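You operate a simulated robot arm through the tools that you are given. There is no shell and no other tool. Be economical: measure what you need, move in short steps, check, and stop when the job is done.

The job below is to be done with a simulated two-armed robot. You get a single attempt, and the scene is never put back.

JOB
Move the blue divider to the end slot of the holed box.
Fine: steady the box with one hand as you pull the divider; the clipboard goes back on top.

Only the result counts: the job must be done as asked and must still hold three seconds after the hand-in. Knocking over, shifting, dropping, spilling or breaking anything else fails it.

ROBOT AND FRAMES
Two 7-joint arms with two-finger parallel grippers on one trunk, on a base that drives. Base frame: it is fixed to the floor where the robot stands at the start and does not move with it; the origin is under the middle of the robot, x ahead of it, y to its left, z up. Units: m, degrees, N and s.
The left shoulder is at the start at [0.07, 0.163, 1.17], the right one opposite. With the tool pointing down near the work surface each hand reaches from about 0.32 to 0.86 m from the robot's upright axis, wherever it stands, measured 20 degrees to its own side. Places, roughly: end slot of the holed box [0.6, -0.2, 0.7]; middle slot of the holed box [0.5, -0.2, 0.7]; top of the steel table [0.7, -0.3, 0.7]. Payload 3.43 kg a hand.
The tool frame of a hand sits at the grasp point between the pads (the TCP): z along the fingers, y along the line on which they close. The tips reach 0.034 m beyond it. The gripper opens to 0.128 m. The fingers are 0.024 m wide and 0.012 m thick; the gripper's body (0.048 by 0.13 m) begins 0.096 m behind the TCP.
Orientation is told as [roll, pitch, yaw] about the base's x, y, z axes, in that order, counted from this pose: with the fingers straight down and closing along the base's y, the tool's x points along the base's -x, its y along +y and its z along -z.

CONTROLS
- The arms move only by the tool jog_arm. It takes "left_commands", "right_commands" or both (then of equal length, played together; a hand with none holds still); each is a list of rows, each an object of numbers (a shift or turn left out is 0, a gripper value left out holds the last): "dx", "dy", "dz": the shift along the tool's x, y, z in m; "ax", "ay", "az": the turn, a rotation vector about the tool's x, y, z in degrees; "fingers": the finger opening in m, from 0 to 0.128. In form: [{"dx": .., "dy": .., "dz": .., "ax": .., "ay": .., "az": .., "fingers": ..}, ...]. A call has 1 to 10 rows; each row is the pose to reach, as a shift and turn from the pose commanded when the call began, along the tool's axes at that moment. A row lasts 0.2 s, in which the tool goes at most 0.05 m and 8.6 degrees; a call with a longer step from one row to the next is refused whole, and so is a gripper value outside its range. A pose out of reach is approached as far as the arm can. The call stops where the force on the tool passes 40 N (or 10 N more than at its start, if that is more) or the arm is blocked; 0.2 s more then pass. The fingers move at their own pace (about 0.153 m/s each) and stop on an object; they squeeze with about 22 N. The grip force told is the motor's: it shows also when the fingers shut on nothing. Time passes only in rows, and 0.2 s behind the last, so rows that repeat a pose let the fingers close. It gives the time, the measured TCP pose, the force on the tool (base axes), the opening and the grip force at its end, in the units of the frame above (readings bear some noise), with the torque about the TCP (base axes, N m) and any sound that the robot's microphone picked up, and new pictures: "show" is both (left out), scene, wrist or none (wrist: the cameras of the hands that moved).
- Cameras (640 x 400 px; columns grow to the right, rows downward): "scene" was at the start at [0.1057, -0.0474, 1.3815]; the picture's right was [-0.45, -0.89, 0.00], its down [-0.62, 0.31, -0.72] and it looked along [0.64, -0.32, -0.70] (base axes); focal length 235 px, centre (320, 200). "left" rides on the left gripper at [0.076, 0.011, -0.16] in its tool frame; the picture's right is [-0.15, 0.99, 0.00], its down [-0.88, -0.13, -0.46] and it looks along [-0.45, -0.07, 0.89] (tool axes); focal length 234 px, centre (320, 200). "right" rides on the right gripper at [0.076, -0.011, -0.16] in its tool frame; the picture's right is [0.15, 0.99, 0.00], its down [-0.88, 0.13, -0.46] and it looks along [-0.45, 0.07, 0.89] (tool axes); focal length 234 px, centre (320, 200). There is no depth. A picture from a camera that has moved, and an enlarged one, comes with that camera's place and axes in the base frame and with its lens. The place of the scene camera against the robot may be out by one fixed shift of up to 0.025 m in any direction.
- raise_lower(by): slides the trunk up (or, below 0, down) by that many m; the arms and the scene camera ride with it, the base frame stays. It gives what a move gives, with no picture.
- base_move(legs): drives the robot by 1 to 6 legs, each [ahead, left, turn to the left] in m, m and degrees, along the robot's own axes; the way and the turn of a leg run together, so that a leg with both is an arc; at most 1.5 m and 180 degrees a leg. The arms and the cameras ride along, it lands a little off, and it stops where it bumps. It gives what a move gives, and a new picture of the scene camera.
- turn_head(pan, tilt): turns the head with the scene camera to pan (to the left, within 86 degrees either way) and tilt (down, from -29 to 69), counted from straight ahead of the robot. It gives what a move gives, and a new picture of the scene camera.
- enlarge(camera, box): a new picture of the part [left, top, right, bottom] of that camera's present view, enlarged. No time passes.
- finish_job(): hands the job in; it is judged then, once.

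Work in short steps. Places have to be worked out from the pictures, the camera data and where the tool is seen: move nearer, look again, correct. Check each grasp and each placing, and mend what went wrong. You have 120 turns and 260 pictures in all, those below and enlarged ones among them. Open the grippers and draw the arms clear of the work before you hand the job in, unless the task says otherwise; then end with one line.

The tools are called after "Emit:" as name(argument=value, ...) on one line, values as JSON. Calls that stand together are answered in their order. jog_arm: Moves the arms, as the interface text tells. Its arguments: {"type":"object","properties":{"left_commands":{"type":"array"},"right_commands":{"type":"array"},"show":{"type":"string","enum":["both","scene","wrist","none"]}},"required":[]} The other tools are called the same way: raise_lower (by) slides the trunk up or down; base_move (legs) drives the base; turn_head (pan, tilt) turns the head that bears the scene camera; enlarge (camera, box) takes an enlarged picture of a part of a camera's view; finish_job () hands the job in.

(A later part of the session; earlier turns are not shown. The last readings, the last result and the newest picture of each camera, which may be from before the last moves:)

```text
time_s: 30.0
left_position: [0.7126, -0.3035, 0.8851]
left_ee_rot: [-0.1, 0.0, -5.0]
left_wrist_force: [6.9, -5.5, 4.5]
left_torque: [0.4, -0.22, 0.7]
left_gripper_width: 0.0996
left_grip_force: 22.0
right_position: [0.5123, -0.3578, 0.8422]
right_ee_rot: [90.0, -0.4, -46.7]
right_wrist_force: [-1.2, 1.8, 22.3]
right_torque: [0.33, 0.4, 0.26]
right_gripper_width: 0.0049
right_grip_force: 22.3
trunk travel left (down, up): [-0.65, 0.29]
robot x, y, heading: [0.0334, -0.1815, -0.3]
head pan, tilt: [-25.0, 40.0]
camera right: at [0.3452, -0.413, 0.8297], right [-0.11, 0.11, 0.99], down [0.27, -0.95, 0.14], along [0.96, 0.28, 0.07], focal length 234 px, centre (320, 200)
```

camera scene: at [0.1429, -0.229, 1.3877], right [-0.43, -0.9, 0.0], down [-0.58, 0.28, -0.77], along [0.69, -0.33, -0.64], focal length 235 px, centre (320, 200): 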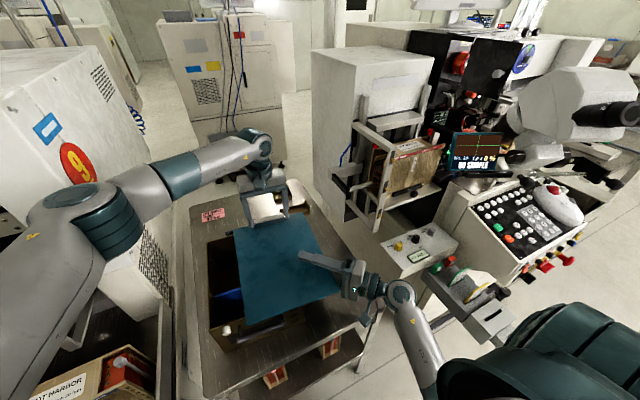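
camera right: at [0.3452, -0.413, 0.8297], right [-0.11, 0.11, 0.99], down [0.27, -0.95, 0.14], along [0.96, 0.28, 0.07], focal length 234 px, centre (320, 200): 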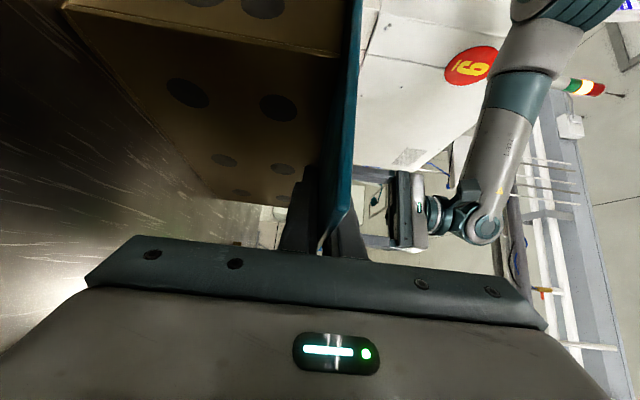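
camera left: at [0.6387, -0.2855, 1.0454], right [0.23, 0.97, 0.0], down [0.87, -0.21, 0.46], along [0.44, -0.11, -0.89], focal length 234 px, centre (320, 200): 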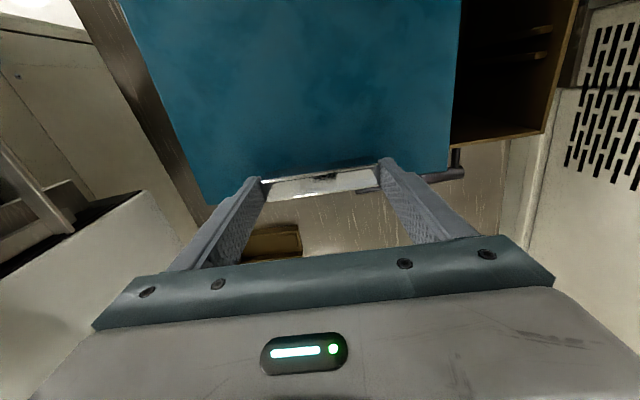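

Gripped (5 mm board). I ease the right hand up a few mm to relieve the load and release the clip with the left.

Emit:
jog_arm(right_commands=[{"dy": 0.003}, {"dy": 0.004}, {"dy": 0.004}, {"dy": 0.004}, {"dy": 0.004}, {"dy": 0.004}], left_commands=[{}, {"fingers": 0.128}, {}, {}, {"dz": -0.04}, {"dz": -0.08}], show="both")

```text
time_s: 31.4
left_position: [0.7164, -0.3047, 0.9641]
left_ee_rot: [0.0, 0.0, -5.1]
left_wrist_force: [0.1, -0.1, 0.3]
left_torque: [0.0, -0.01, 0.03]
left_gripper_width: 0.128
left_grip_force: 0.0
right_position: [0.5123, -0.359, 0.8431]
right_ee_rot: [89.8, -0.3, -46.9]
right_wrist_force: [-0.3, -0.2, 0.3]
right_torque: [0.27, 0.03, 0.07]
right_gripper_width: 0.0049
right_grip_force: 22.2
trunk travel left (down, up): [-0.65, 0.29]
robot x, y, heading: [0.0357, -0.1804, -0.4]
head pan, tilt: [-25.0, 40.0]
camera scene: at [0.1438, -0.2294, 1.3874], right [-0.43, -0.9, 0.0], down [-0.58, 0.28, -0.77], along [0.69, -0.33, -0.64], focal length 235 px, centre (320, 200)
camera right: at [0.3454, -0.414, 0.8318], right [-0.1, 0.11, 0.99], down [0.27, -0.95, 0.14], along [0.96, 0.28, 0.07], focal length 234 px, centre (320, 200)
camera left: at [0.6403, -0.2868, 1.1239], right [0.23, 0.97, 0.0], down [0.87, -0.21, 0.46], along [0.44, -0.11, -0.89], focal length 234 px, centre (320, 200)
```

scene: 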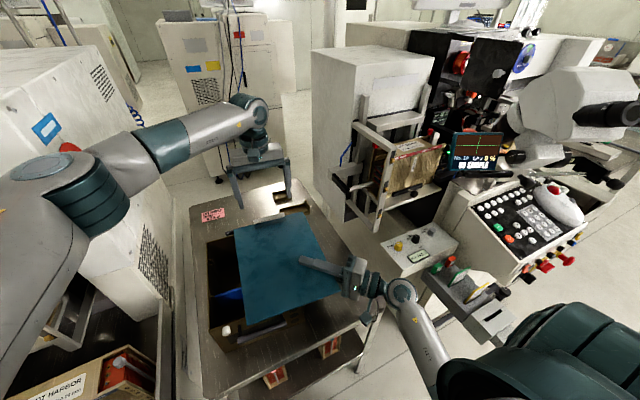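
right: 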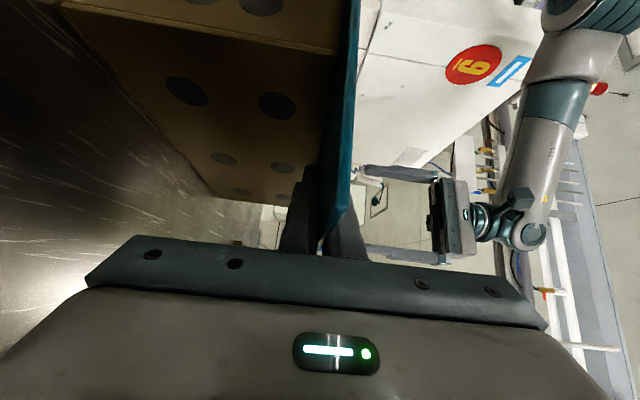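
left: 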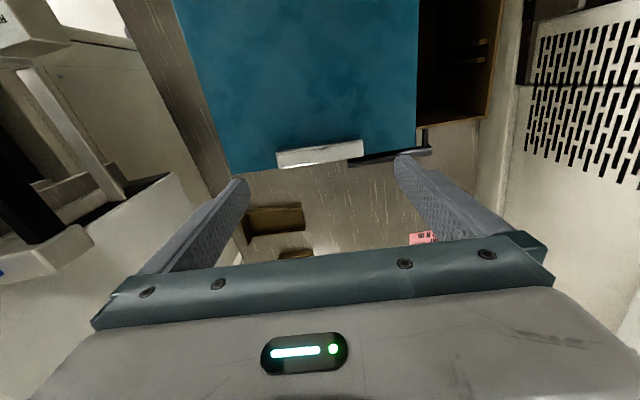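

Board held by the right hand alone. I lift it 5 cm while moving the left hand well clear.

Emit:
jog_arm(right_commands=[{}, {}, {"dy": 0.01}, {"dy": 0.025}, {"dy": 0.04}, {"dy": 0.05}], left_commands=[{"dz": -0.04}, {"dz": -0.08, "dx": 0.02}, {"dz": -0.12, "dx": 0.04, "dy": 0.04}, {"dz": -0.15, "dx": 0.06, "dy": 0.08}, {"dz": -0.15, "dx": 0.08, "dy": 0.12}, {"dz": -0.15, "dx": 0.08, "dy": 0.15}], show="both")

```text
refused: row 3 steps farther than a row can; nothing moved
```

Smaller left-hand steps.

Emit:
jog_arm(right_commands=[{}, {}, {"dy": 0.01}, {"dy": 0.025}, {"dy": 0.04}, {"dy": 0.05}], left_commands=[{"dz": -0.04}, {"dz": -0.08}, {"dz": -0.12}, {"dz": -0.15, "dy": 0.02}, {"dz": -0.15, "dy": 0.05}, {"dz": -0.15, "dy": 0.08}], show="both")

```text
time_s: 32.8
left_position: [0.7192, -0.2204, 1.1142]
left_ee_rot: [0.0, 0.2, -5.1]
left_wrist_force: [-0.3, 0.7, -0.2]
left_torque: [-0.01, -0.01, -0.02]
left_gripper_width: 0.1278
left_grip_force: 0.1
right_position: [0.5138, -0.3597, 0.8944]
right_ee_rot: [89.8, -0.3, -46.7]
right_wrist_force: [-0.1, 0.0, -2.0]
right_torque: [-0.16, 0.17, 0.0]
right_gripper_width: 0.005
right_grip_force: 21.7
trunk travel left (down, up): [-0.65, 0.29]
robot x, y, heading: [0.0346, -0.183, -0.7]
head pan, tilt: [-25.0, 40.0]
camera scene: at [0.1442, -0.2278, 1.3876], right [-0.43, -0.9, 0.0], down [-0.58, 0.28, -0.77], along [0.69, -0.33, -0.64], focal length 235 px, centre (320, 200)
camera right: at [0.3467, -0.4145, 0.883], right [-0.1, 0.11, 0.99], down [0.27, -0.95, 0.14], along [0.96, 0.28, 0.07], focal length 234 px, centre (320, 200)
camera left: at [0.6452, -0.2018, 1.2732], right [0.23, 0.97, 0.0], down [0.87, -0.21, 0.45], along [0.44, -0.11, -0.89], focal length 234 px, centre (320, 200)
```

scene: 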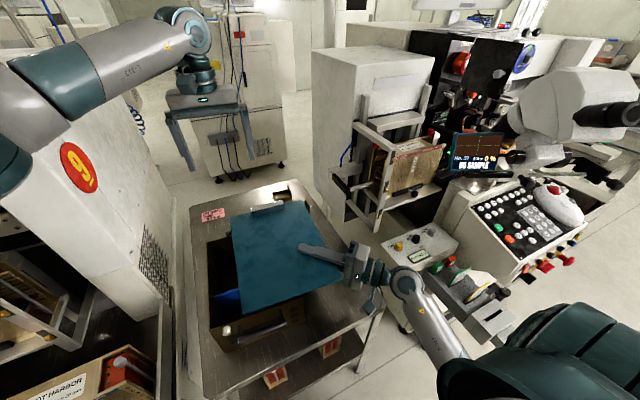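
right: 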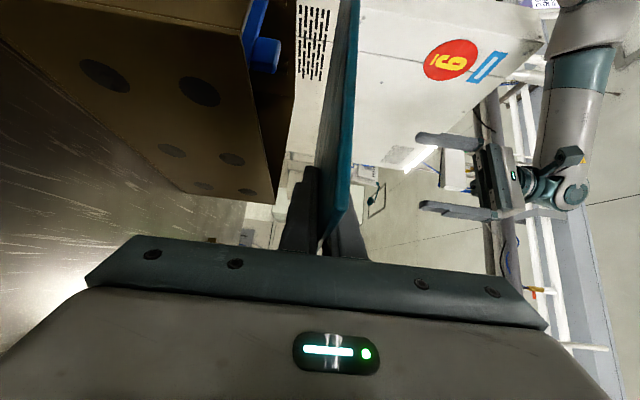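
left: 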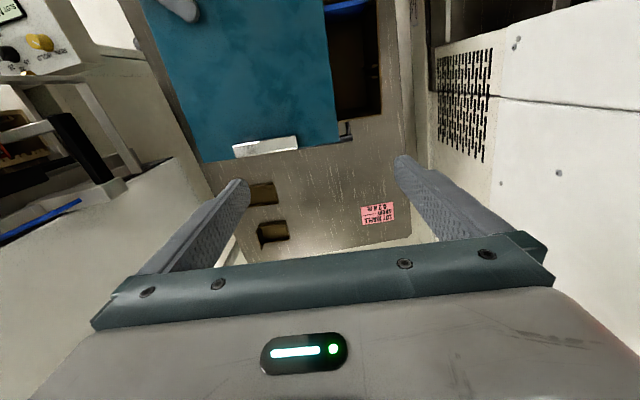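

The board is light and sits level. To lay it on the table I need a grip at its near edge, so the fingers can hang off the table's near edge. I set it back on the box as it was and re-grip.

Emit:
jog_arm(right_commands=[{"dy": -0.02}, {"dy": -0.04}, {"dy": -0.048}, {"dy": -0.051}, {"dy": -0.051, "fingers": 0.05}, {"dy": -0.051}, {"dy": -0.051, "dz": -0.03}, {"dy": -0.051, "dz": -0.07}, {"dy": -0.051, "dz": -0.11}, {"dy": -0.051, "dz": -0.15}], show="both")

Emit:
base_move(legs=[[-0.15, 0, 0]])

```text
time_s: 35.0
left_position: [0.7178, -0.2205, 1.114]
left_ee_rot: [0.1, -0.1, -5.1]
left_wrist_force: [-0.8, 0.1, 1.1]
left_torque: [-0.03, -0.05, -0.02]
left_gripper_width: 0.1279
left_grip_force: 0.0
right_position: [0.403, -0.4656, 0.8454]
right_ee_rot: [89.9, -0.3, -46.7]
right_wrist_force: [0.1, 0.5, 0.0]
right_torque: [-0.02, 0.02, 0.01]
right_gripper_width: 0.05
right_grip_force: 0.0
trunk travel left (down, up): [-0.65, 0.29]
robot x, y, heading: [0.0356, -0.1806, -0.5]
head pan, tilt: [-25.0, 40.0]
camera scene: at [0.1431, -0.2292, 1.3877], right [-0.43, -0.9, 0.0], down [-0.58, 0.28, -0.77], along [0.69, -0.33, -0.64], focal length 235 px, centre (320, 200)
camera right: at [0.2364, -0.5208, 0.8329], right [-0.1, 0.11, 0.99], down [0.27, -0.95, 0.14], along [0.96, 0.28, 0.07], focal length 234 px, centre (320, 200)
```

scene: 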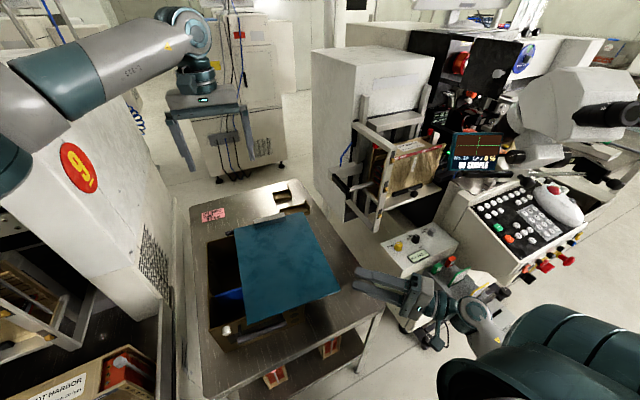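
right: 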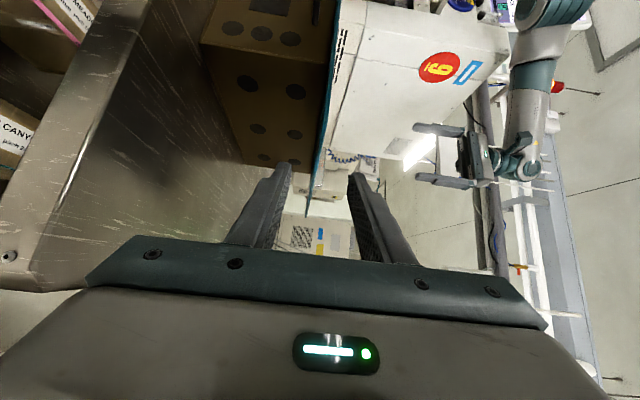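

```text
time_s: 36.4
left_position: [0.5693, -0.219, 1.1133]
left_ee_rot: [-0.1, 0.1, -5.0]
left_wrist_force: [0.3, 0.7, -0.2]
left_torque: [0.0, -0.03, 0.01]
left_gripper_width: 0.1279
left_grip_force: 0.1
right_position: [0.2545, -0.4643, 0.8444]
right_ee_rot: [89.9, -0.3, -46.7]
right_wrist_force: [0.0, -0.1, -0.5]
right_torque: [-0.01, 0.0, -0.03]
right_gripper_width: 0.0499
right_grip_force: 0.0
trunk travel left (down, up): [-0.65, 0.29]
robot x, y, heading: [-0.1123, -0.1788, -0.7]
head pan, tilt: [-25.0, 40.0]
camera scene: at [-0.0055, -0.2275, 1.3875], right [-0.43, -0.9, 0.0], down [-0.58, 0.28, -0.77], along [0.69, -0.33, -0.64], focal length 235 px, centre (320, 200)
```

scene: 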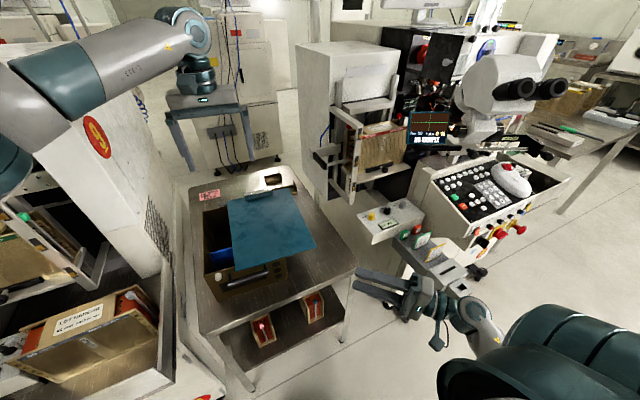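

Board rests as before. I turn the right hand to point forward and line it up in front of the overhang at y≈-0.345.

Emit:
jog_arm(right_commands=[{"ay": -8}, {"ay": -16, "dx": 0.01, "dz": 0.02}, {"ay": -24, "dx": 0.015, "dz": 0.05}, {"ay": -32, "dx": 0.02, "dz": 0.08}, {"ay": -40, "dx": 0.03, "dz": 0.11}, {"ay": -48, "dx": 0.0377, "dz": 0.1394}], show="wrist")

```text
time_s: 37.7
left_position: [0.5702, -0.2195, 1.1133]
left_ee_rot: [0.1, 0.0, -4.9]
left_wrist_force: [0.1, 0.6, -0.3]
left_torque: [-0.05, 0.0, 0.01]
left_gripper_width: 0.1281
left_grip_force: 0.0
right_position: [0.321, -0.3726, 0.8331]
right_ee_rot: [89.9, -11.7, -84.5]
right_wrist_force: [0.1, 0.6, -0.8]
right_torque: [0.02, -0.01, 0.0]
right_gripper_width: 0.0502
right_grip_force: 0.0
trunk travel left (down, up): [-0.65, 0.29]
robot x, y, heading: [-0.1121, -0.1803, -0.6]
head pan, tilt: [-25.0, 40.0]
stopped in row 6 (right hand): the arm was blocked; the commanded pose is now the measured one
camera right: at [0.1557, -0.3172, 0.8069], right [-0.03, 0.34, 0.94], down [-0.37, -0.88, 0.31], along [0.93, -0.34, 0.16], focal length 234 px, centre (320, 200)
```

right: 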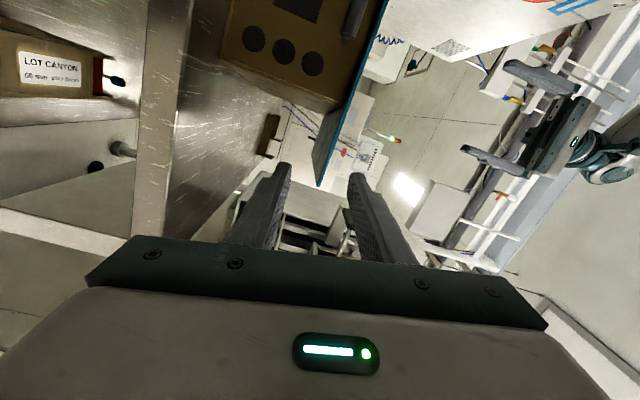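

The arm met its limit here. I shift the base back and to the left so the right hand has more room.

Emit:
base_move(legs=[[-0.09, 0.1, 0]])

Emit:
jog_arm(right_commands=[{"az": 3, "dz": 0.01}, {"az": 6, "dz": 0.02}, {"az": 9, "dz": 0.03}, {"az": 11.7, "dz": 0.04}], show="wrist")

```text
time_s: 39.0
left_position: [0.4835, -0.1236, 1.1127]
left_ee_rot: [0.3, 0.1, -5.3]
left_wrist_force: [0.1, -0.1, 0.7]
left_torque: [-0.03, 0.0, 0.02]
left_gripper_width: 0.1279
left_grip_force: 0.1
right_position: [0.2348, -0.2753, 0.8337]
right_ee_rot: [90.0, -11.5, -84.7]
right_wrist_force: [0.1, 0.0, 0.4]
right_torque: [0.01, 0.01, -0.02]
right_gripper_width: 0.05
right_grip_force: 0.1
trunk travel left (down, up): [-0.65, 0.29]
robot x, y, heading: [-0.2028, -0.0804, -0.9]
head pan, tilt: [-25.0, 40.0]
camera scene: at [-0.0927, -0.1318, 1.3869], right [-0.43, -0.9, 0.0], down [-0.58, 0.28, -0.76], along [0.69, -0.33, -0.65], focal length 235 px, centre (320, 200)
```

scene: 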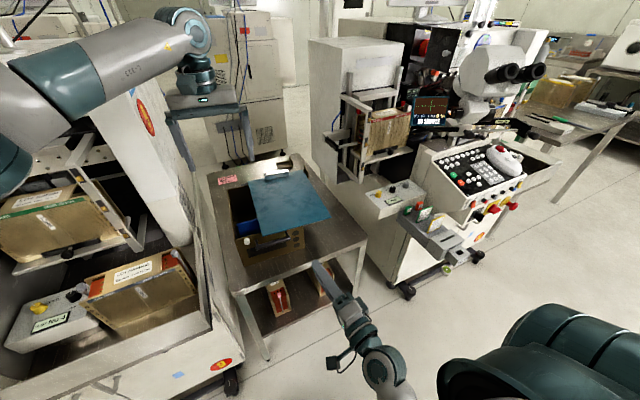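

```text
time_s: 40.0
left_position: [0.4767, -0.1309, 1.1172]
left_ee_rot: [0.5, -0.2, -5.2]
left_wrist_force: [-0.1, 1.4, 0.4]
left_torque: [-0.02, 0.0, 0.01]
left_gripper_width: 0.1281
left_grip_force: 0.1
right_position: [0.2626, -0.2851, 0.8255]
right_ee_rot: [89.1, -2.0, -83.5]
right_wrist_force: [-0.3, 0.1, -0.2]
right_torque: [0.0, 0.0, 0.04]
right_gripper_width: 0.0504
right_grip_force: 0.1
trunk travel left (down, up): [-0.65, 0.29]
robot x, y, heading: [-0.2026, -0.0809, -0.9]
head pan, tilt: [-25.0, 40.0]
camera right: at [0.095, -0.2278, 0.8132], right [-0.01, 0.18, 0.98], down [-0.35, -0.92, 0.17], along [0.94, -0.34, 0.07], focal length 234 px, centre (320, 200)
```

right: 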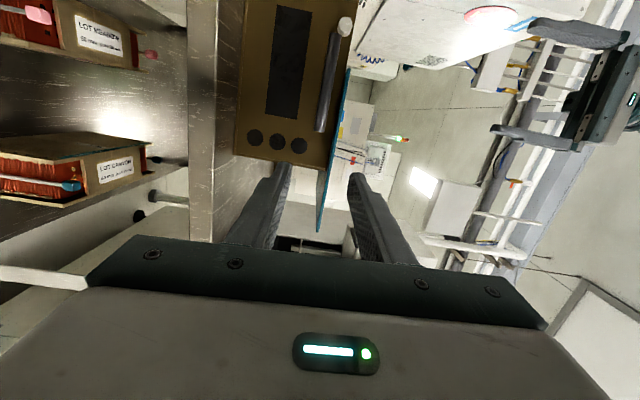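

Better posture. I align with the overhang at (0.33,-0.366,0.843).

Emit:
jog_arm(right_commands=[{"dx": -0.03, "dy": 0.008}, {"dx": -0.06, "dy": 0.015, "dz": 0.01, "az": 1}, {"dx": -0.088, "dy": 0.018, "dz": 0.03, "az": 2, "ax": -0.9}, {"dx": -0.088, "dy": 0.018, "dz": 0.057, "az": 2, "ax": -0.9}], show="wrist")

```text
time_s: 41.0
left_position: [0.4822, -0.1193, 1.1122]
left_ee_rot: [0.0, 0.2, -5.0]
left_wrist_force: [0.1, 0.0, 0.2]
left_torque: [-0.06, 0.03, -0.04]
left_gripper_width: 0.1282
left_grip_force: 0.0
right_position: [0.3391, -0.3515, 0.8519]
right_ee_rot: [91.0, 2.0, -84.7]
right_wrist_force: [0.1, 0.1, 0.0]
right_torque: [0.04, 0.0, 0.01]
right_gripper_width: 0.05
right_grip_force: 0.0
trunk travel left (down, up): [-0.65, 0.29]
robot x, y, heading: [-0.2032, -0.0799, -1.0]
head pan, tilt: [-25.0, 40.0]
camera right: at [0.1745, -0.2903, 0.8412], right [-0.03, 0.11, 0.99], down [-0.38, -0.92, 0.09], along [0.93, -0.37, 0.07], focal length 234 px, centre (320, 200)
```

right: 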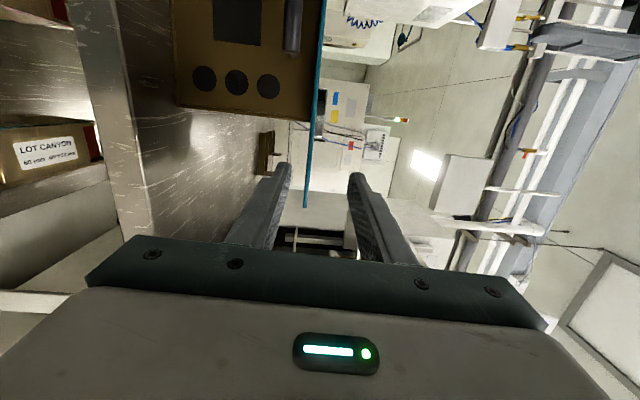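

Lined up; I correct the height and tilt, move in, and close.

Emit:
jog_arm(right_commands=[{"dy": -0.0085, "az": -2, "ax": 1}, {"dy": -0.0085, "az": -2, "ax": 1, "dx": -0.003, "dz": 0.03}, {"dy": -0.0085, "az": -2, "ax": 1, "dx": -0.006, "dz": 0.06}, {"dy": -0.0085, "az": -2, "ax": 1, "dx": -0.006, "dz": 0.09}, {"dy": -0.0085, "az": -2, "ax": 1, "dx": -0.006, "dz": 0.11}], show="both")

```text
time_s: 42.2
left_position: [0.484, -0.1219, 1.1123]
left_ee_rot: [0.0, 0.1, -5.1]
left_wrist_force: [0.4, 0.4, 0.0]
left_torque: [-0.01, 0.02, 0.04]
left_gripper_width: 0.128
left_grip_force: 0.1
right_position: [0.4473, -0.3469, 0.8457]
right_ee_rot: [90.0, 0.0, -84.8]
right_wrist_force: [-0.1, 0.5, 0.5]
right_torque: [-0.02, 0.03, 0.01]
right_gripper_width: 0.0501
right_grip_force: 0.1
trunk travel left (down, up): [-0.65, 0.29]
robot x, y, heading: [-0.2063, -0.0784, -0.9]
head pan, tilt: [-25.0, 40.0]
camera scene: at [-0.0942, -0.1276, 1.3875], right [-0.44, -0.9, 0.0], down [-0.58, 0.28, -0.77], along [0.69, -0.33, -0.64], focal length 235 px, centre (320, 200)
camera right: at [0.2829, -0.2862, 0.8356], right [-0.01, 0.15, 0.99], down [-0.37, -0.92, 0.13], along [0.93, -0.37, 0.07], focal length 234 px, centre (320, 200)
```

scene: 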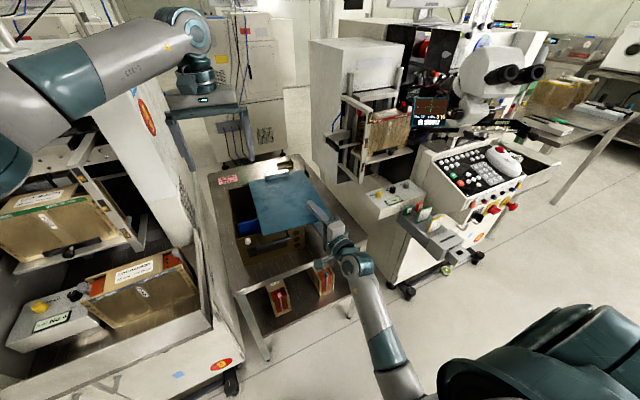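
right: 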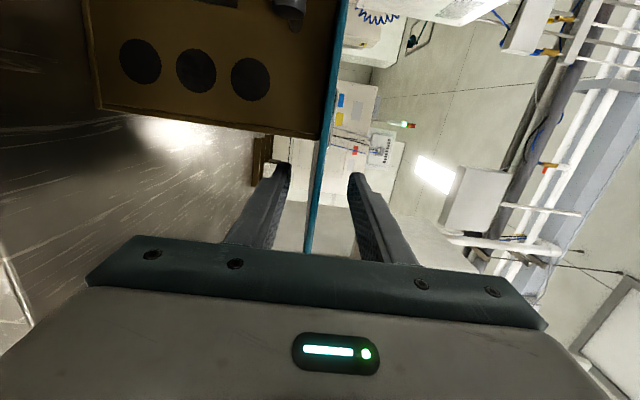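

The board lies between the fingers. I close, then lift gently.

Emit:
jog_arm(right_commands=[{"dy": -0.002, "fingers": 0.0}, {"dy": -0.002}, {"dy": -0.002}, {"dy": 0.0}, {"dy": 0.015}, {"dy": 0.03}, {"dy": 0.045}, {"dy": 0.06}], show="both")

```text
time_s: 44.0
left_position: [0.4817, -0.1206, 1.1133]
left_ee_rot: [-0.1, 0.1, -5.2]
left_wrist_force: [0.3, 0.0, -0.8]
left_torque: [0.01, -0.02, 0.01]
left_gripper_width: 0.1281
left_grip_force: 0.0
right_position: [0.4468, -0.3474, 0.9087]
right_ee_rot: [89.9, 0.0, -84.8]
right_wrist_force: [-0.3, 0.1, -2.4]
right_torque: [-0.12, 0.33, -0.01]
right_gripper_width: 0.005
right_grip_force: 21.8
trunk travel left (down, up): [-0.65, 0.29]
robot x, y, heading: [-0.2027, -0.0809, -0.8]
head pan, tilt: [-25.0, 40.0]
camera scene: at [-0.0941, -0.1274, 1.3875], right [-0.43, -0.9, 0.0], down [-0.58, 0.28, -0.77], along [0.69, -0.33, -0.64], focal length 235 px, centre (320, 200)
camera right: at [0.281, -0.2859, 0.8965], right [-0.01, 0.15, 0.99], down [-0.37, -0.92, 0.13], along [0.93, -0.37, 0.07], focal length 234 px, centre (320, 200)
```

scene: 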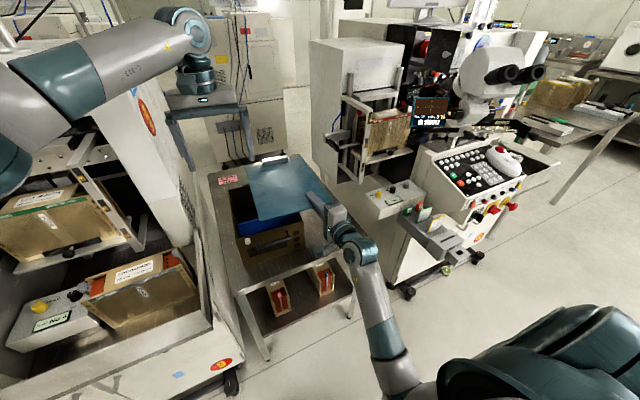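
right: 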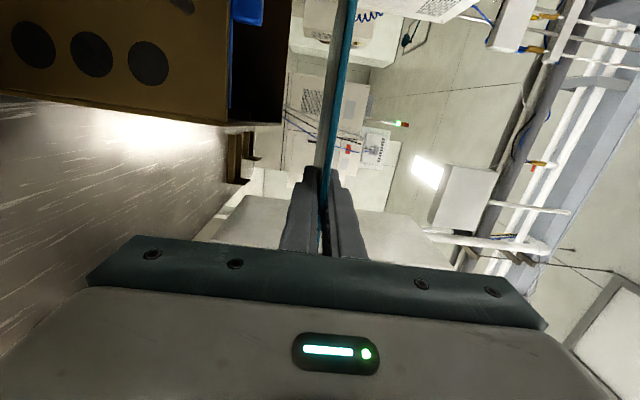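

The board is lifted and level. I carry it right and slightly back so it lands beside the box with its near edge over the table's near edge, keeping clear of the frame on the right.

Emit:
jog_arm(right_commands=[{"ay": 2, "dz": -0.02}, {"ay": 4, "dz": -0.04, "dx": -0.02}, {"ay": 5, "dz": -0.06, "dx": -0.05}, {"ay": 5, "dz": -0.08, "dx": -0.08}, {"ay": 5, "dz": -0.1, "dx": -0.11}, {"ay": 5, "dz": -0.1146, "dx": -0.135}, {"ay": 5, "dz": -0.1146, "dx": -0.156}], show="both")

```text
time_s: 45.6
left_position: [0.4809, -0.1216, 1.1137]
left_ee_rot: [0.0, 0.1, -5.2]
left_wrist_force: [0.5, 0.3, -0.1]
left_torque: [0.0, 0.06, 0.01]
left_gripper_width: 0.1281
left_grip_force: 0.1
right_position: [0.3473, -0.512, 0.9069]
right_ee_rot: [89.9, 0.1, -79.9]
right_wrist_force: [0.2, -0.1, -2.4]
right_torque: [-0.13, 0.38, 0.05]
right_gripper_width: 0.0049
right_grip_force: 21.6
trunk travel left (down, up): [-0.65, 0.29]
robot x, y, heading: [-0.2033, -0.0761, -1.0]
head pan, tilt: [-25.0, 40.0]
camera scene: at [-0.0938, -0.1282, 1.3874], right [-0.43, -0.9, 0.0], down [-0.58, 0.28, -0.77], along [0.69, -0.33, -0.64], focal length 235 px, centre (320, 200)
camera right: at [0.1772, -0.4659, 0.8959], right [-0.02, 0.14, 0.99], down [-0.29, -0.95, 0.13], along [0.96, -0.29, 0.07], focal length 234 px, centre (320, 200)
```

scene: 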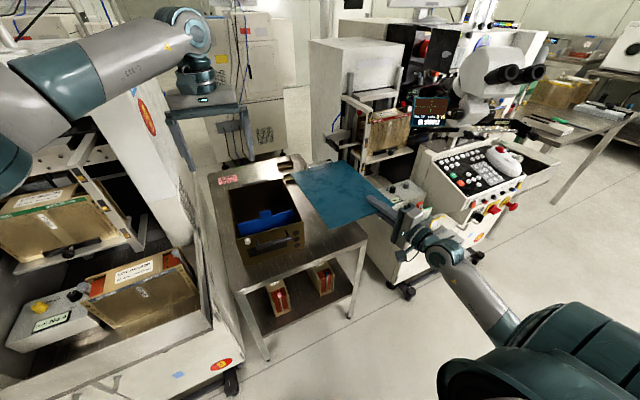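
right: 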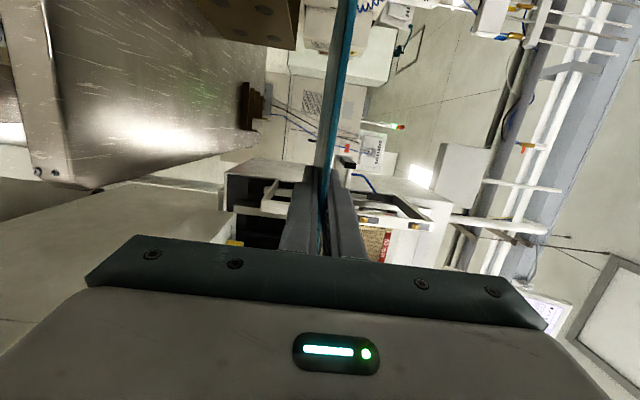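

Interior now visible. I check the board's position over the table and the box interior from the left camera and scene.

Emit:
enlarge(camera="left", box=[0, 0, 640, 400])

Emit:
enlarge(camera="scene", box=[200, 140, 420, 300])

```text
1.00 times, centred on (320, 200) of left (not enlarged: the box is as wide or as high as the picture)
camera zoom: at [0.4074, -0.1034, 1.2725], right [0.24, 0.97, 0.0], down [0.87, -0.21, 0.45], along [0.44, -0.11, -0.89], focal length 234 px, centre (320, 200)
```

zoom: 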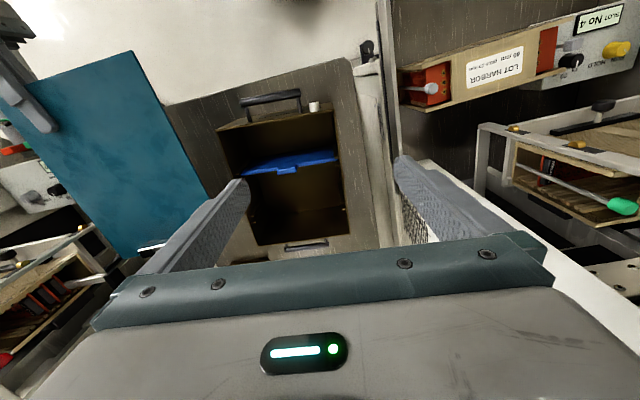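

```text
2.50 times, centred on (310, 220) of scene
camera zoom: at [-0.0938, -0.1282, 1.3874], right [-0.43, -0.9, 0.0], down [-0.58, 0.28, -0.77], along [0.69, -0.33, -0.64], focal length 588 px, centre (345, 150)
```

zoom: 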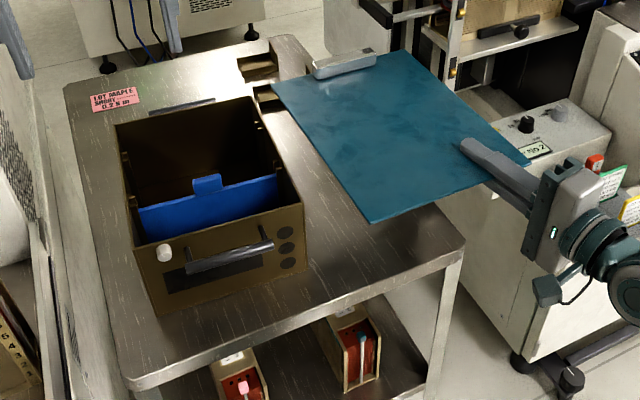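

The table's near-right corner is nearer (0.36,-0.54), so I back off 3 cm more and lower, approaching the last part gently.

Emit:
jog_arm(right_commands=[{"dz": -0.032, "dx": 0.003}, {"dz": -0.032, "dx": 0.003, "dy": -0.04}, {"dz": -0.032, "dx": 0.003, "dy": -0.08}, {"dz": -0.032, "dx": 0.003, "dy": -0.12}, {"dz": -0.032, "dx": 0.003, "dy": -0.155}, {"dz": -0.032, "dx": 0.003, "dy": -0.175}], show="both")

```text
time_s: 47.0
left_position: [0.4812, -0.1235, 1.1131]
left_ee_rot: [-0.1, 0.1, -5.2]
left_wrist_force: [0.3, 0.5, -0.4]
left_torque: [0.0, -0.01, -0.01]
left_gripper_width: 0.1278
left_grip_force: 0.1
right_position: [0.3148, -0.5144, 0.7316]
right_ee_rot: [89.9, 0.0, -79.8]
right_wrist_force: [-1.0, -0.3, -2.4]
right_torque: [-0.1, 0.35, 0.0]
right_gripper_width: 0.005
right_grip_force: 21.9
trunk travel left (down, up): [-0.65, 0.29]
robot x, y, heading: [-0.2065, -0.0768, -0.9]
head pan, tilt: [-25.0, 40.0]
camera scene: at [-0.0943, -0.1279, 1.3875], right [-0.44, -0.9, 0.0], down [-0.58, 0.28, -0.77], along [0.69, -0.33, -0.64], focal length 235 px, centre (320, 200)
camera right: at [0.1451, -0.4693, 0.7206], right [-0.03, 0.14, 0.99], down [-0.29, -0.95, 0.13], along [0.96, -0.29, 0.07], focal length 234 px, centre (320, 200)
```

scene: 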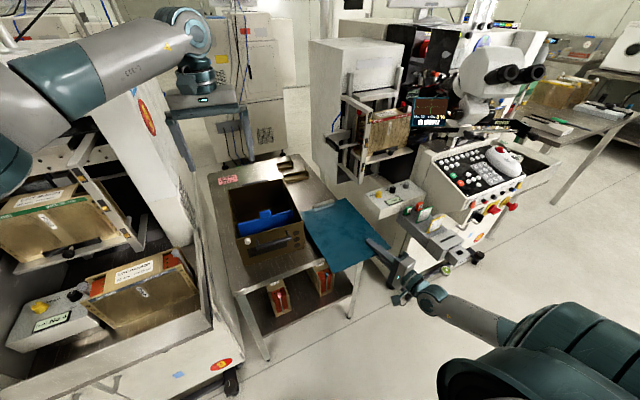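
right: 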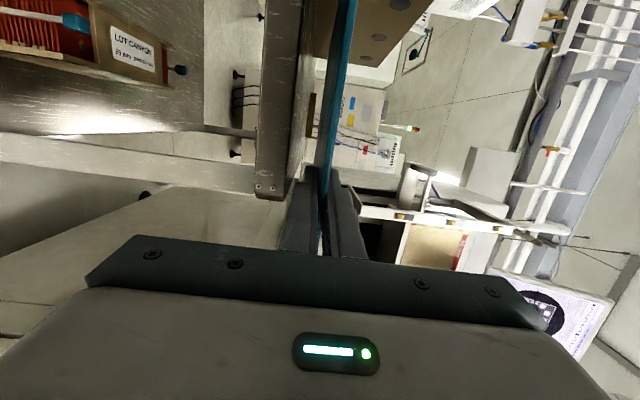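

Check how the board sits relative to the table edges before the last centimetres.

Emit:
enlarge(camera="scene", box=[280, 180, 420, 290])

Emit:
enlarge(camera="right", box=[240, 130, 400, 260])

```text
3.64 times, centred on (350, 235) of scene
camera zoom: at [-0.0943, -0.1279, 1.3875], right [-0.44, -0.9, 0.0], down [-0.58, 0.28, -0.77], along [0.69, -0.33, -0.64], focal length 856 px, centre (211, 73)
```

zoom: 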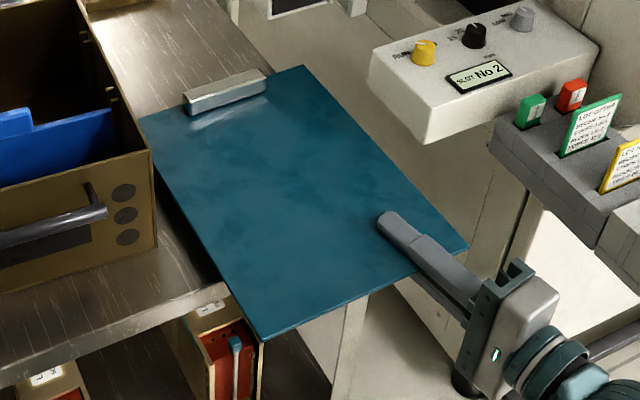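

```text
3.08 times, centred on (320, 195) of right
camera zoom: at [0.1451, -0.4693, 0.7206], right [-0.03, 0.14, 0.99], down [-0.29, -0.95, 0.13], along [0.96, -0.29, 0.07], focal length 720 px, centre (320, 215)
```

zoom: 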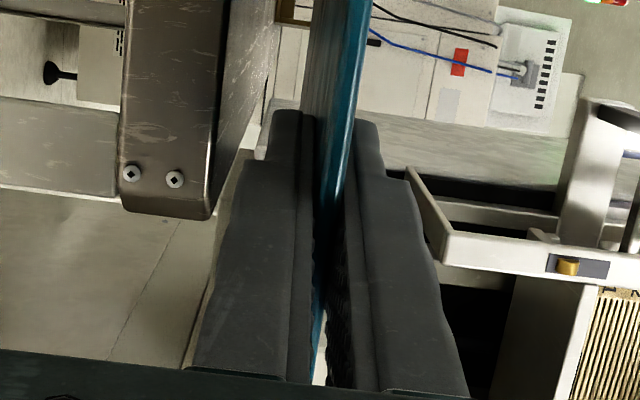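

Finger tips stop about 1 cm short of the table edge, and the table top is about z 0.704. I lower in small steps.

Emit:
jog_arm(right_commands=[{"dy": -0.006}, {"dy": -0.012}, {"dy": -0.017}, {"dy": -0.019}], show="none")

Emit:
jog_arm(right_commands=[{"dy": -0.002}, {"dy": -0.004}, {"dy": -0.004}], show="wrist")

```text
time_s: 48.0
left_position: [0.4813, -0.1206, 1.1126]
left_ee_rot: [0.1, 0.1, -5.2]
left_wrist_force: [-0.5, -0.7, -0.1]
left_torque: [0.0, -0.01, 0.01]
left_gripper_width: 0.1282
left_grip_force: 0.1
right_position: [0.3157, -0.5171, 0.7126]
right_ee_rot: [90.0, -0.1, -79.8]
right_wrist_force: [-0.7, 0.2, -2.7]
right_torque: [-0.2, 0.37, -0.02]
right_gripper_width: 0.0047
right_grip_force: 21.7
trunk travel left (down, up): [-0.65, 0.29]
robot x, y, heading: [-0.202, -0.0762, -1.1]
head pan, tilt: [-25.0, 40.0]
```

```text
time_s: 48.8
left_position: [0.4815, -0.1217, 1.113]
left_ee_rot: [0.0, 0.1, -5.3]
left_wrist_force: [0.3, -0.3, 0.1]
left_torque: [0.01, -0.01, 0.02]
left_gripper_width: 0.128
left_grip_force: 0.1
right_position: [0.3165, -0.5171, 0.7077]
right_ee_rot: [89.9, 0.0, -79.9]
right_wrist_force: [-0.6, 0.0, -3.5]
right_torque: [-0.13, 0.38, 0.03]
right_gripper_width: 0.0048
right_grip_force: 21.9
trunk travel left (down, up): [-0.65, 0.29]
robot x, y, heading: [-0.2023, -0.0793, -0.5]
head pan, tilt: [-25.0, 40.0]
camera right: at [0.146, -0.4704, 0.6967], right [-0.02, 0.14, 0.99], down [-0.29, -0.95, 0.13], along [0.96, -0.29, 0.07], focal length 234 px, centre (320, 200)
```

right: 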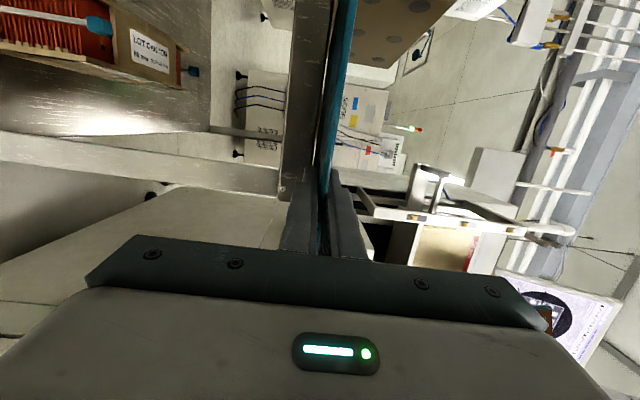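

Not yet touching; continue down in millimetre steps.

Emit:
jog_arm(right_commands=[{"dy": -0.0015}, {"dy": -0.003}, {"dy": -0.003}], show="none")

Emit:
jog_arm(right_commands=[{"dy": -0.0015}, {"dy": -0.003}, {"dy": -0.003}], show="wrist")

```text
time_s: 49.6
left_position: [0.4815, -0.1217, 1.1132]
left_ee_rot: [-0.1, 0.1, -5.2]
left_wrist_force: [0.3, 0.2, -0.1]
left_torque: [-0.03, 0.03, 0.0]
left_gripper_width: 0.128
left_grip_force: 0.1
right_position: [0.3159, -0.5175, 0.7043]
right_ee_rot: [90.0, 0.0, -79.8]
right_wrist_force: [-0.1, -0.1, -2.5]
right_torque: [-0.13, 0.35, -0.02]
right_gripper_width: 0.0045
right_grip_force: 22.5
trunk travel left (down, up): [-0.65, 0.29]
robot x, y, heading: [-0.2013, -0.0781, -0.7]
head pan, tilt: [-25.0, 40.0]
```

```text
time_s: 50.4
left_position: [0.4815, -0.1214, 1.1142]
left_ee_rot: [0.0, 0.1, -5.2]
left_wrist_force: [-0.4, -0.2, -0.1]
left_torque: [0.01, 0.0, 0.02]
left_gripper_width: 0.128
left_grip_force: 0.2
right_position: [0.3163, -0.5164, 0.702]
right_ee_rot: [90.0, -0.1, -79.8]
right_wrist_force: [-0.1, 0.3, -0.9]
right_torque: [-0.02, -0.05, 0.08]
right_gripper_width: 0.0048
right_grip_force: 21.9
trunk travel left (down, up): [-0.65, 0.29]
robot x, y, heading: [-0.2033, -0.0758, -0.7]
head pan, tilt: [-25.0, 40.0]
camera right: at [0.1458, -0.4696, 0.6911], right [-0.03, 0.14, 0.99], down [-0.29, -0.95, 0.13], along [0.96, -0.29, 0.07], focal length 234 px, centre (320, 200)
```

right: 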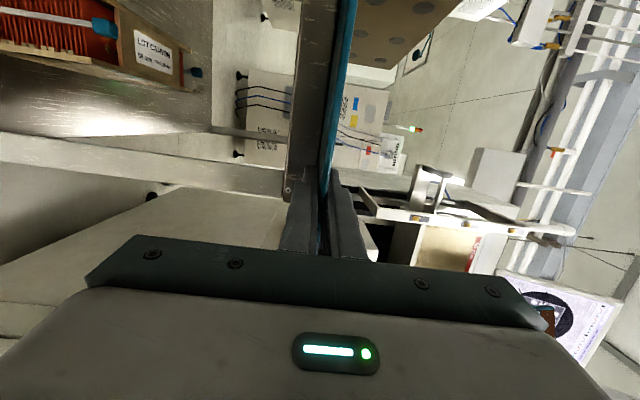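

The load came off, so the board is on the table (z 0.70). I release and withdraw straight back.

Emit:
jog_arm(right_commands=[{"dy": -0.0005, "fingers": 0.04}, {"dy": -0.0005}, {"dy": -0.0005}, {"dz": -0.02}, {"dz": -0.05}, {"dz": -0.08}], show="both")

```text
time_s: 51.8
left_position: [0.4806, -0.1187, 1.1137]
left_ee_rot: [0.0, 0.1, -5.3]
left_wrist_force: [0.4, -0.6, 1.0]
left_torque: [0.0, -0.03, -0.03]
left_gripper_width: 0.1279
left_grip_force: 0.0
right_position: [0.2375, -0.5316, 0.7009]
right_ee_rot: [90.1, 0.0, -79.8]
right_wrist_force: [-0.3, -0.2, -0.1]
right_torque: [0.01, 0.01, 0.0]
right_gripper_width: 0.0397
right_grip_force: 0.0
trunk travel left (down, up): [-0.65, 0.29]
robot x, y, heading: [-0.2006, -0.0798, -0.8]
head pan, tilt: [-25.0, 40.0]
camera scene: at [-0.0951, -0.1275, 1.3876], right [-0.43, -0.9, 0.0], down [-0.58, 0.28, -0.77], along [0.69, -0.33, -0.64], focal length 235 px, centre (320, 200)
camera right: at [0.0675, -0.4857, 0.6891], right [-0.03, 0.14, 0.99], down [-0.29, -0.95, 0.13], along [0.96, -0.29, 0.07], focal length 234 px, centre (320, 200)
```

scene: 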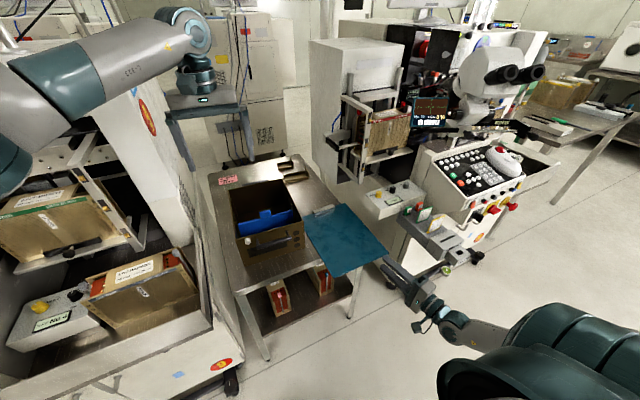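
right: 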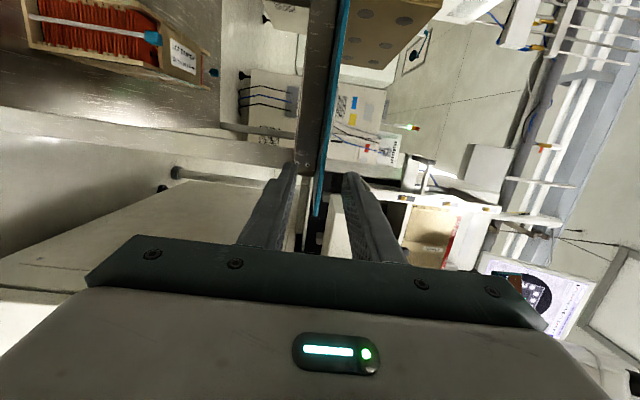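

The clipboard rests safely on the table. Now I raise the right hand and turn it to point down, closing along x, which suits the divider's tab.

Emit:
jog_arm(right_commands=[{"dy": 0.045}, {"dy": 0.09}, {"dy": 0.135}, {"dy": 0.18}, {"dy": 0.225}, {"dy": 0.27}, {"dy": 0.315}, {"dy": 0.36}], show="none")

Emit:
jog_arm(right_commands=[{"ax": 8.5}, {"ax": 17}, {"ax": 25.5}, {"ax": 34}, {"ax": 42.5}, {"ax": 51}, {"ax": 59.5}, {"ax": 68}, {"ax": 76.5}, {"ax": 85}], show="none")

```text
time_s: 53.6
left_position: [0.4824, -0.1213, 1.1134]
left_ee_rot: [0.0, 0.1, -5.1]
left_wrist_force: [-1.0, 0.4, -0.4]
left_torque: [0.01, 0.0, 0.04]
left_gripper_width: 0.1279
left_grip_force: 0.0
right_position: [0.2347, -0.5349, 1.0606]
right_ee_rot: [89.8, 0.0, -79.7]
right_wrist_force: [-0.6, 0.1, 0.6]
right_torque: [0.0, 0.04, 0.03]
right_gripper_width: 0.0399
right_grip_force: 0.0
trunk travel left (down, up): [-0.65, 0.29]
robot x, y, heading: [-0.2042, -0.0823, -0.8]
head pan, tilt: [-25.0, 40.0]
```

```text
time_s: 55.8
left_position: [0.4817, -0.1207, 1.1126]
left_ee_rot: [-0.1, 0.1, -5.2]
left_wrist_force: [-0.6, -1.0, 0.1]
left_torque: [-0.01, 0.0, -0.03]
left_gripper_width: 0.1281
left_grip_force: 0.1
right_position: [0.237, -0.5293, 1.0628]
right_ee_rot: [4.7, 0.0, -79.8]
right_wrist_force: [0.0, 0.0, -0.2]
right_torque: [-0.03, 0.02, -0.04]
right_gripper_width: 0.0399
right_grip_force: 0.0
right hand out of reach, approached as far as the arm can: row 1, 2, 3, 4
trunk travel left (down, up): [-0.65, 0.29]
robot x, y, heading: [-0.2015, -0.0795, -1.0]
head pan, tilt: [-25.0, 40.0]
```

Right hand is down-facing. I move it inward, then drive forward and right to work over the box.

Emit:
jog_arm(right_commands=[{"dx": 0.04, "ax": 4}, {"dx": 0.08, "ax": 4.7}, {"dx": 0.12, "ax": 4.7}], show="none")

Emit:
base_move(legs=[[0, -0.08, 0.9], [0.2, 0, 0]])

Emit:
turn_head(pan=-8, tilt=52)

Emit:
enlarge(camera="left", box=[0, 0, 640, 400])

Emit:
enlarge(camera="right", box=[0, 0, 640, 400])

```text
time_s: 56.6
left_position: [0.4817, -0.1202, 1.1136]
left_ee_rot: [0.0, 0.1, -5.2]
left_wrist_force: [-0.2, 0.2, 0.2]
left_torque: [-0.03, -0.06, 0.06]
left_gripper_width: 0.128
left_grip_force: 0.1
right_position: [0.2131, -0.4096, 1.0613]
right_ee_rot: [0.3, 0.0, -79.9]
right_wrist_force: [0.3, 0.6, -0.3]
right_torque: [0.0, 0.0, -0.02]
right_gripper_width: 0.0398
right_grip_force: 0.1
trunk travel left (down, up): [-0.65, 0.29]
robot x, y, heading: [-0.2022, -0.0791, -0.7]
head pan, tilt: [-25.0, 40.0]
```

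```text
time_s: 58.9
left_position: [0.6807, -0.1902, 1.1137]
left_ee_rot: [0.0, 0.2, -4.3]
left_wrist_force: [-0.1, -0.5, 0.4]
left_torque: [-0.01, 0.01, -0.03]
left_gripper_width: 0.1281
left_grip_force: 0.2
right_position: [0.4192, -0.4856, 1.0604]
right_ee_rot: [0.2, 0.0, -79.0]
right_wrist_force: [0.4, -0.4, 0.7]
right_torque: [0.01, 0.01, -0.03]
right_gripper_width: 0.0398
right_grip_force: 0.1
trunk travel left (down, up): [-0.65, 0.29]
robot x, y, heading: [-0.0025, -0.1606, 0.2]
head pan, tilt: [-25.0, 40.0]
camera scene: at [0.1052, -0.2058, 1.3876], right [-0.42, -0.91, 0.0], down [-0.58, 0.27, -0.77], along [0.69, -0.32, -0.64], focal length 235 px, centre (320, 200)
```

scene: 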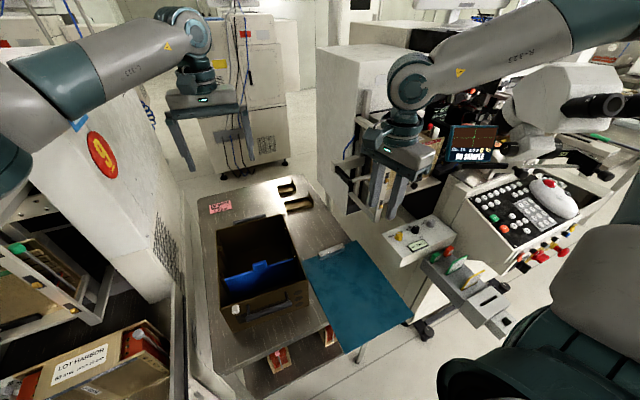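

```text
time_s: 59.7
left_position: [0.6811, -0.1905, 1.1139]
left_ee_rot: [-0.1, 0.1, -4.3]
left_wrist_force: [0.2, 0.9, 0.3]
left_torque: [0.0, 0.0, 0.0]
left_gripper_width: 0.1281
left_grip_force: 0.1
right_position: [0.4191, -0.4853, 1.0609]
right_ee_rot: [0.4, -0.1, -79.0]
right_wrist_force: [0.6, -0.3, -0.1]
right_torque: [-0.01, -0.04, 0.01]
right_gripper_width: 0.0402
right_grip_force: 0.0
trunk travel left (down, up): [-0.65, 0.29]
robot x, y, heading: [-0.0075, -0.1593, 0.2]
head pan, tilt: [-8.0, 52.0]
camera scene: at [0.1028, -0.1801, 1.3707], right [-0.14, -0.99, 0.0], down [-0.78, 0.11, -0.62], along [0.61, -0.08, -0.79], focal length 235 px, centre (320, 200)
```

scene: 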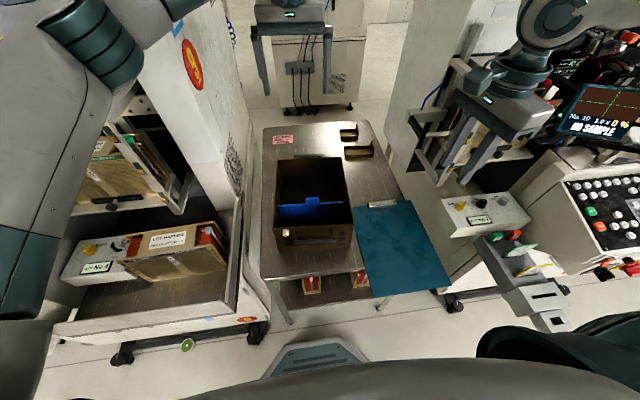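

```text
1.00 times, centred on (320, 200) of left (not enlarged: the box is as wide or as high as the picture)
camera zoom: at [0.6064, -0.1732, 1.273], right [0.22, 0.98, 0.0], down [0.87, -0.2, 0.45], along [0.44, -0.1, -0.89], focal length 234 px, centre (320, 200)
```

zoom: 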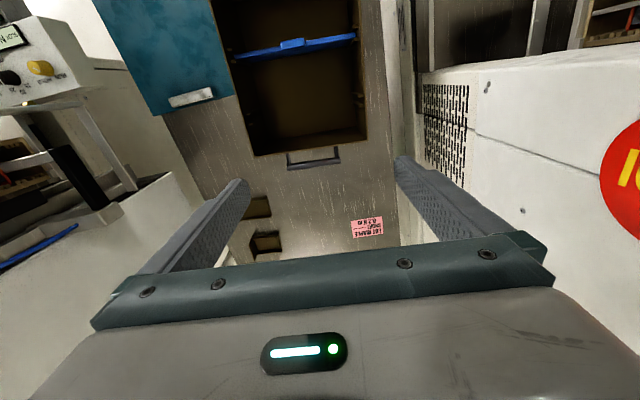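

```text
1.00 times, centred on (320, 200) of right (not enlarged: the box is as wide or as high as the picture)
camera zoom: at [0.394, -0.413, 1.22], right [0.94, 0.33, 0.0], down [0.3, -0.84, 0.46], along [0.16, -0.43, -0.89], focal length 234 px, centre (320, 200)
```

zoom: 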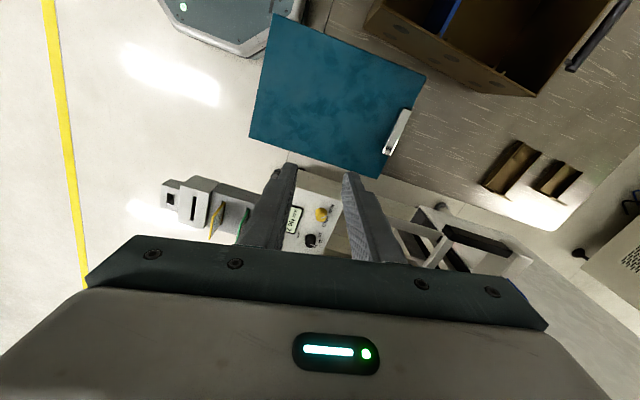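

Zoom into the box interior to find the slots.

Emit:
enlarge(camera="scene", box=[255, 145, 365, 265])

Emit:
enlarge(camera="left", box=[200, 0, 400, 175])

```text
3.33 times, centred on (310, 205) of scene
camera zoom: at [0.1028, -0.1801, 1.3707], right [-0.14, -0.99, 0.0], down [-0.78, 0.11, -0.62], along [0.61, -0.08, -0.79], focal length 784 px, centre (353, 183)
```

zoom: 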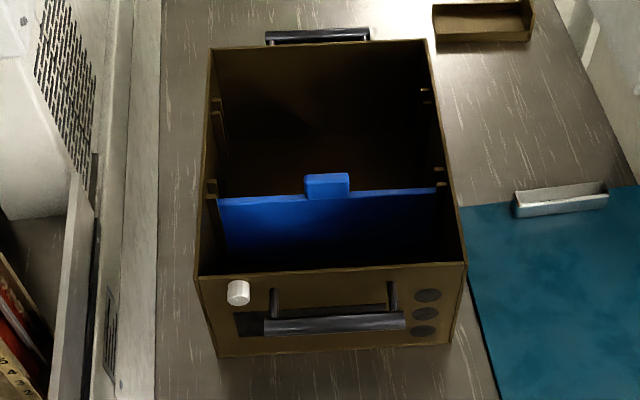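

```text
2.29 times, centred on (300, 88) of left
camera zoom: at [0.6064, -0.1732, 1.273], right [0.22, 0.98, 0.0], down [0.87, -0.2, 0.45], along [0.44, -0.1, -0.89], focal length 535 px, centre (366, 457)
```

zoom: 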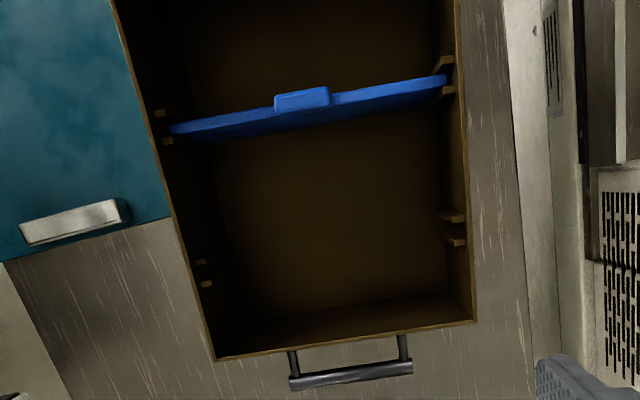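

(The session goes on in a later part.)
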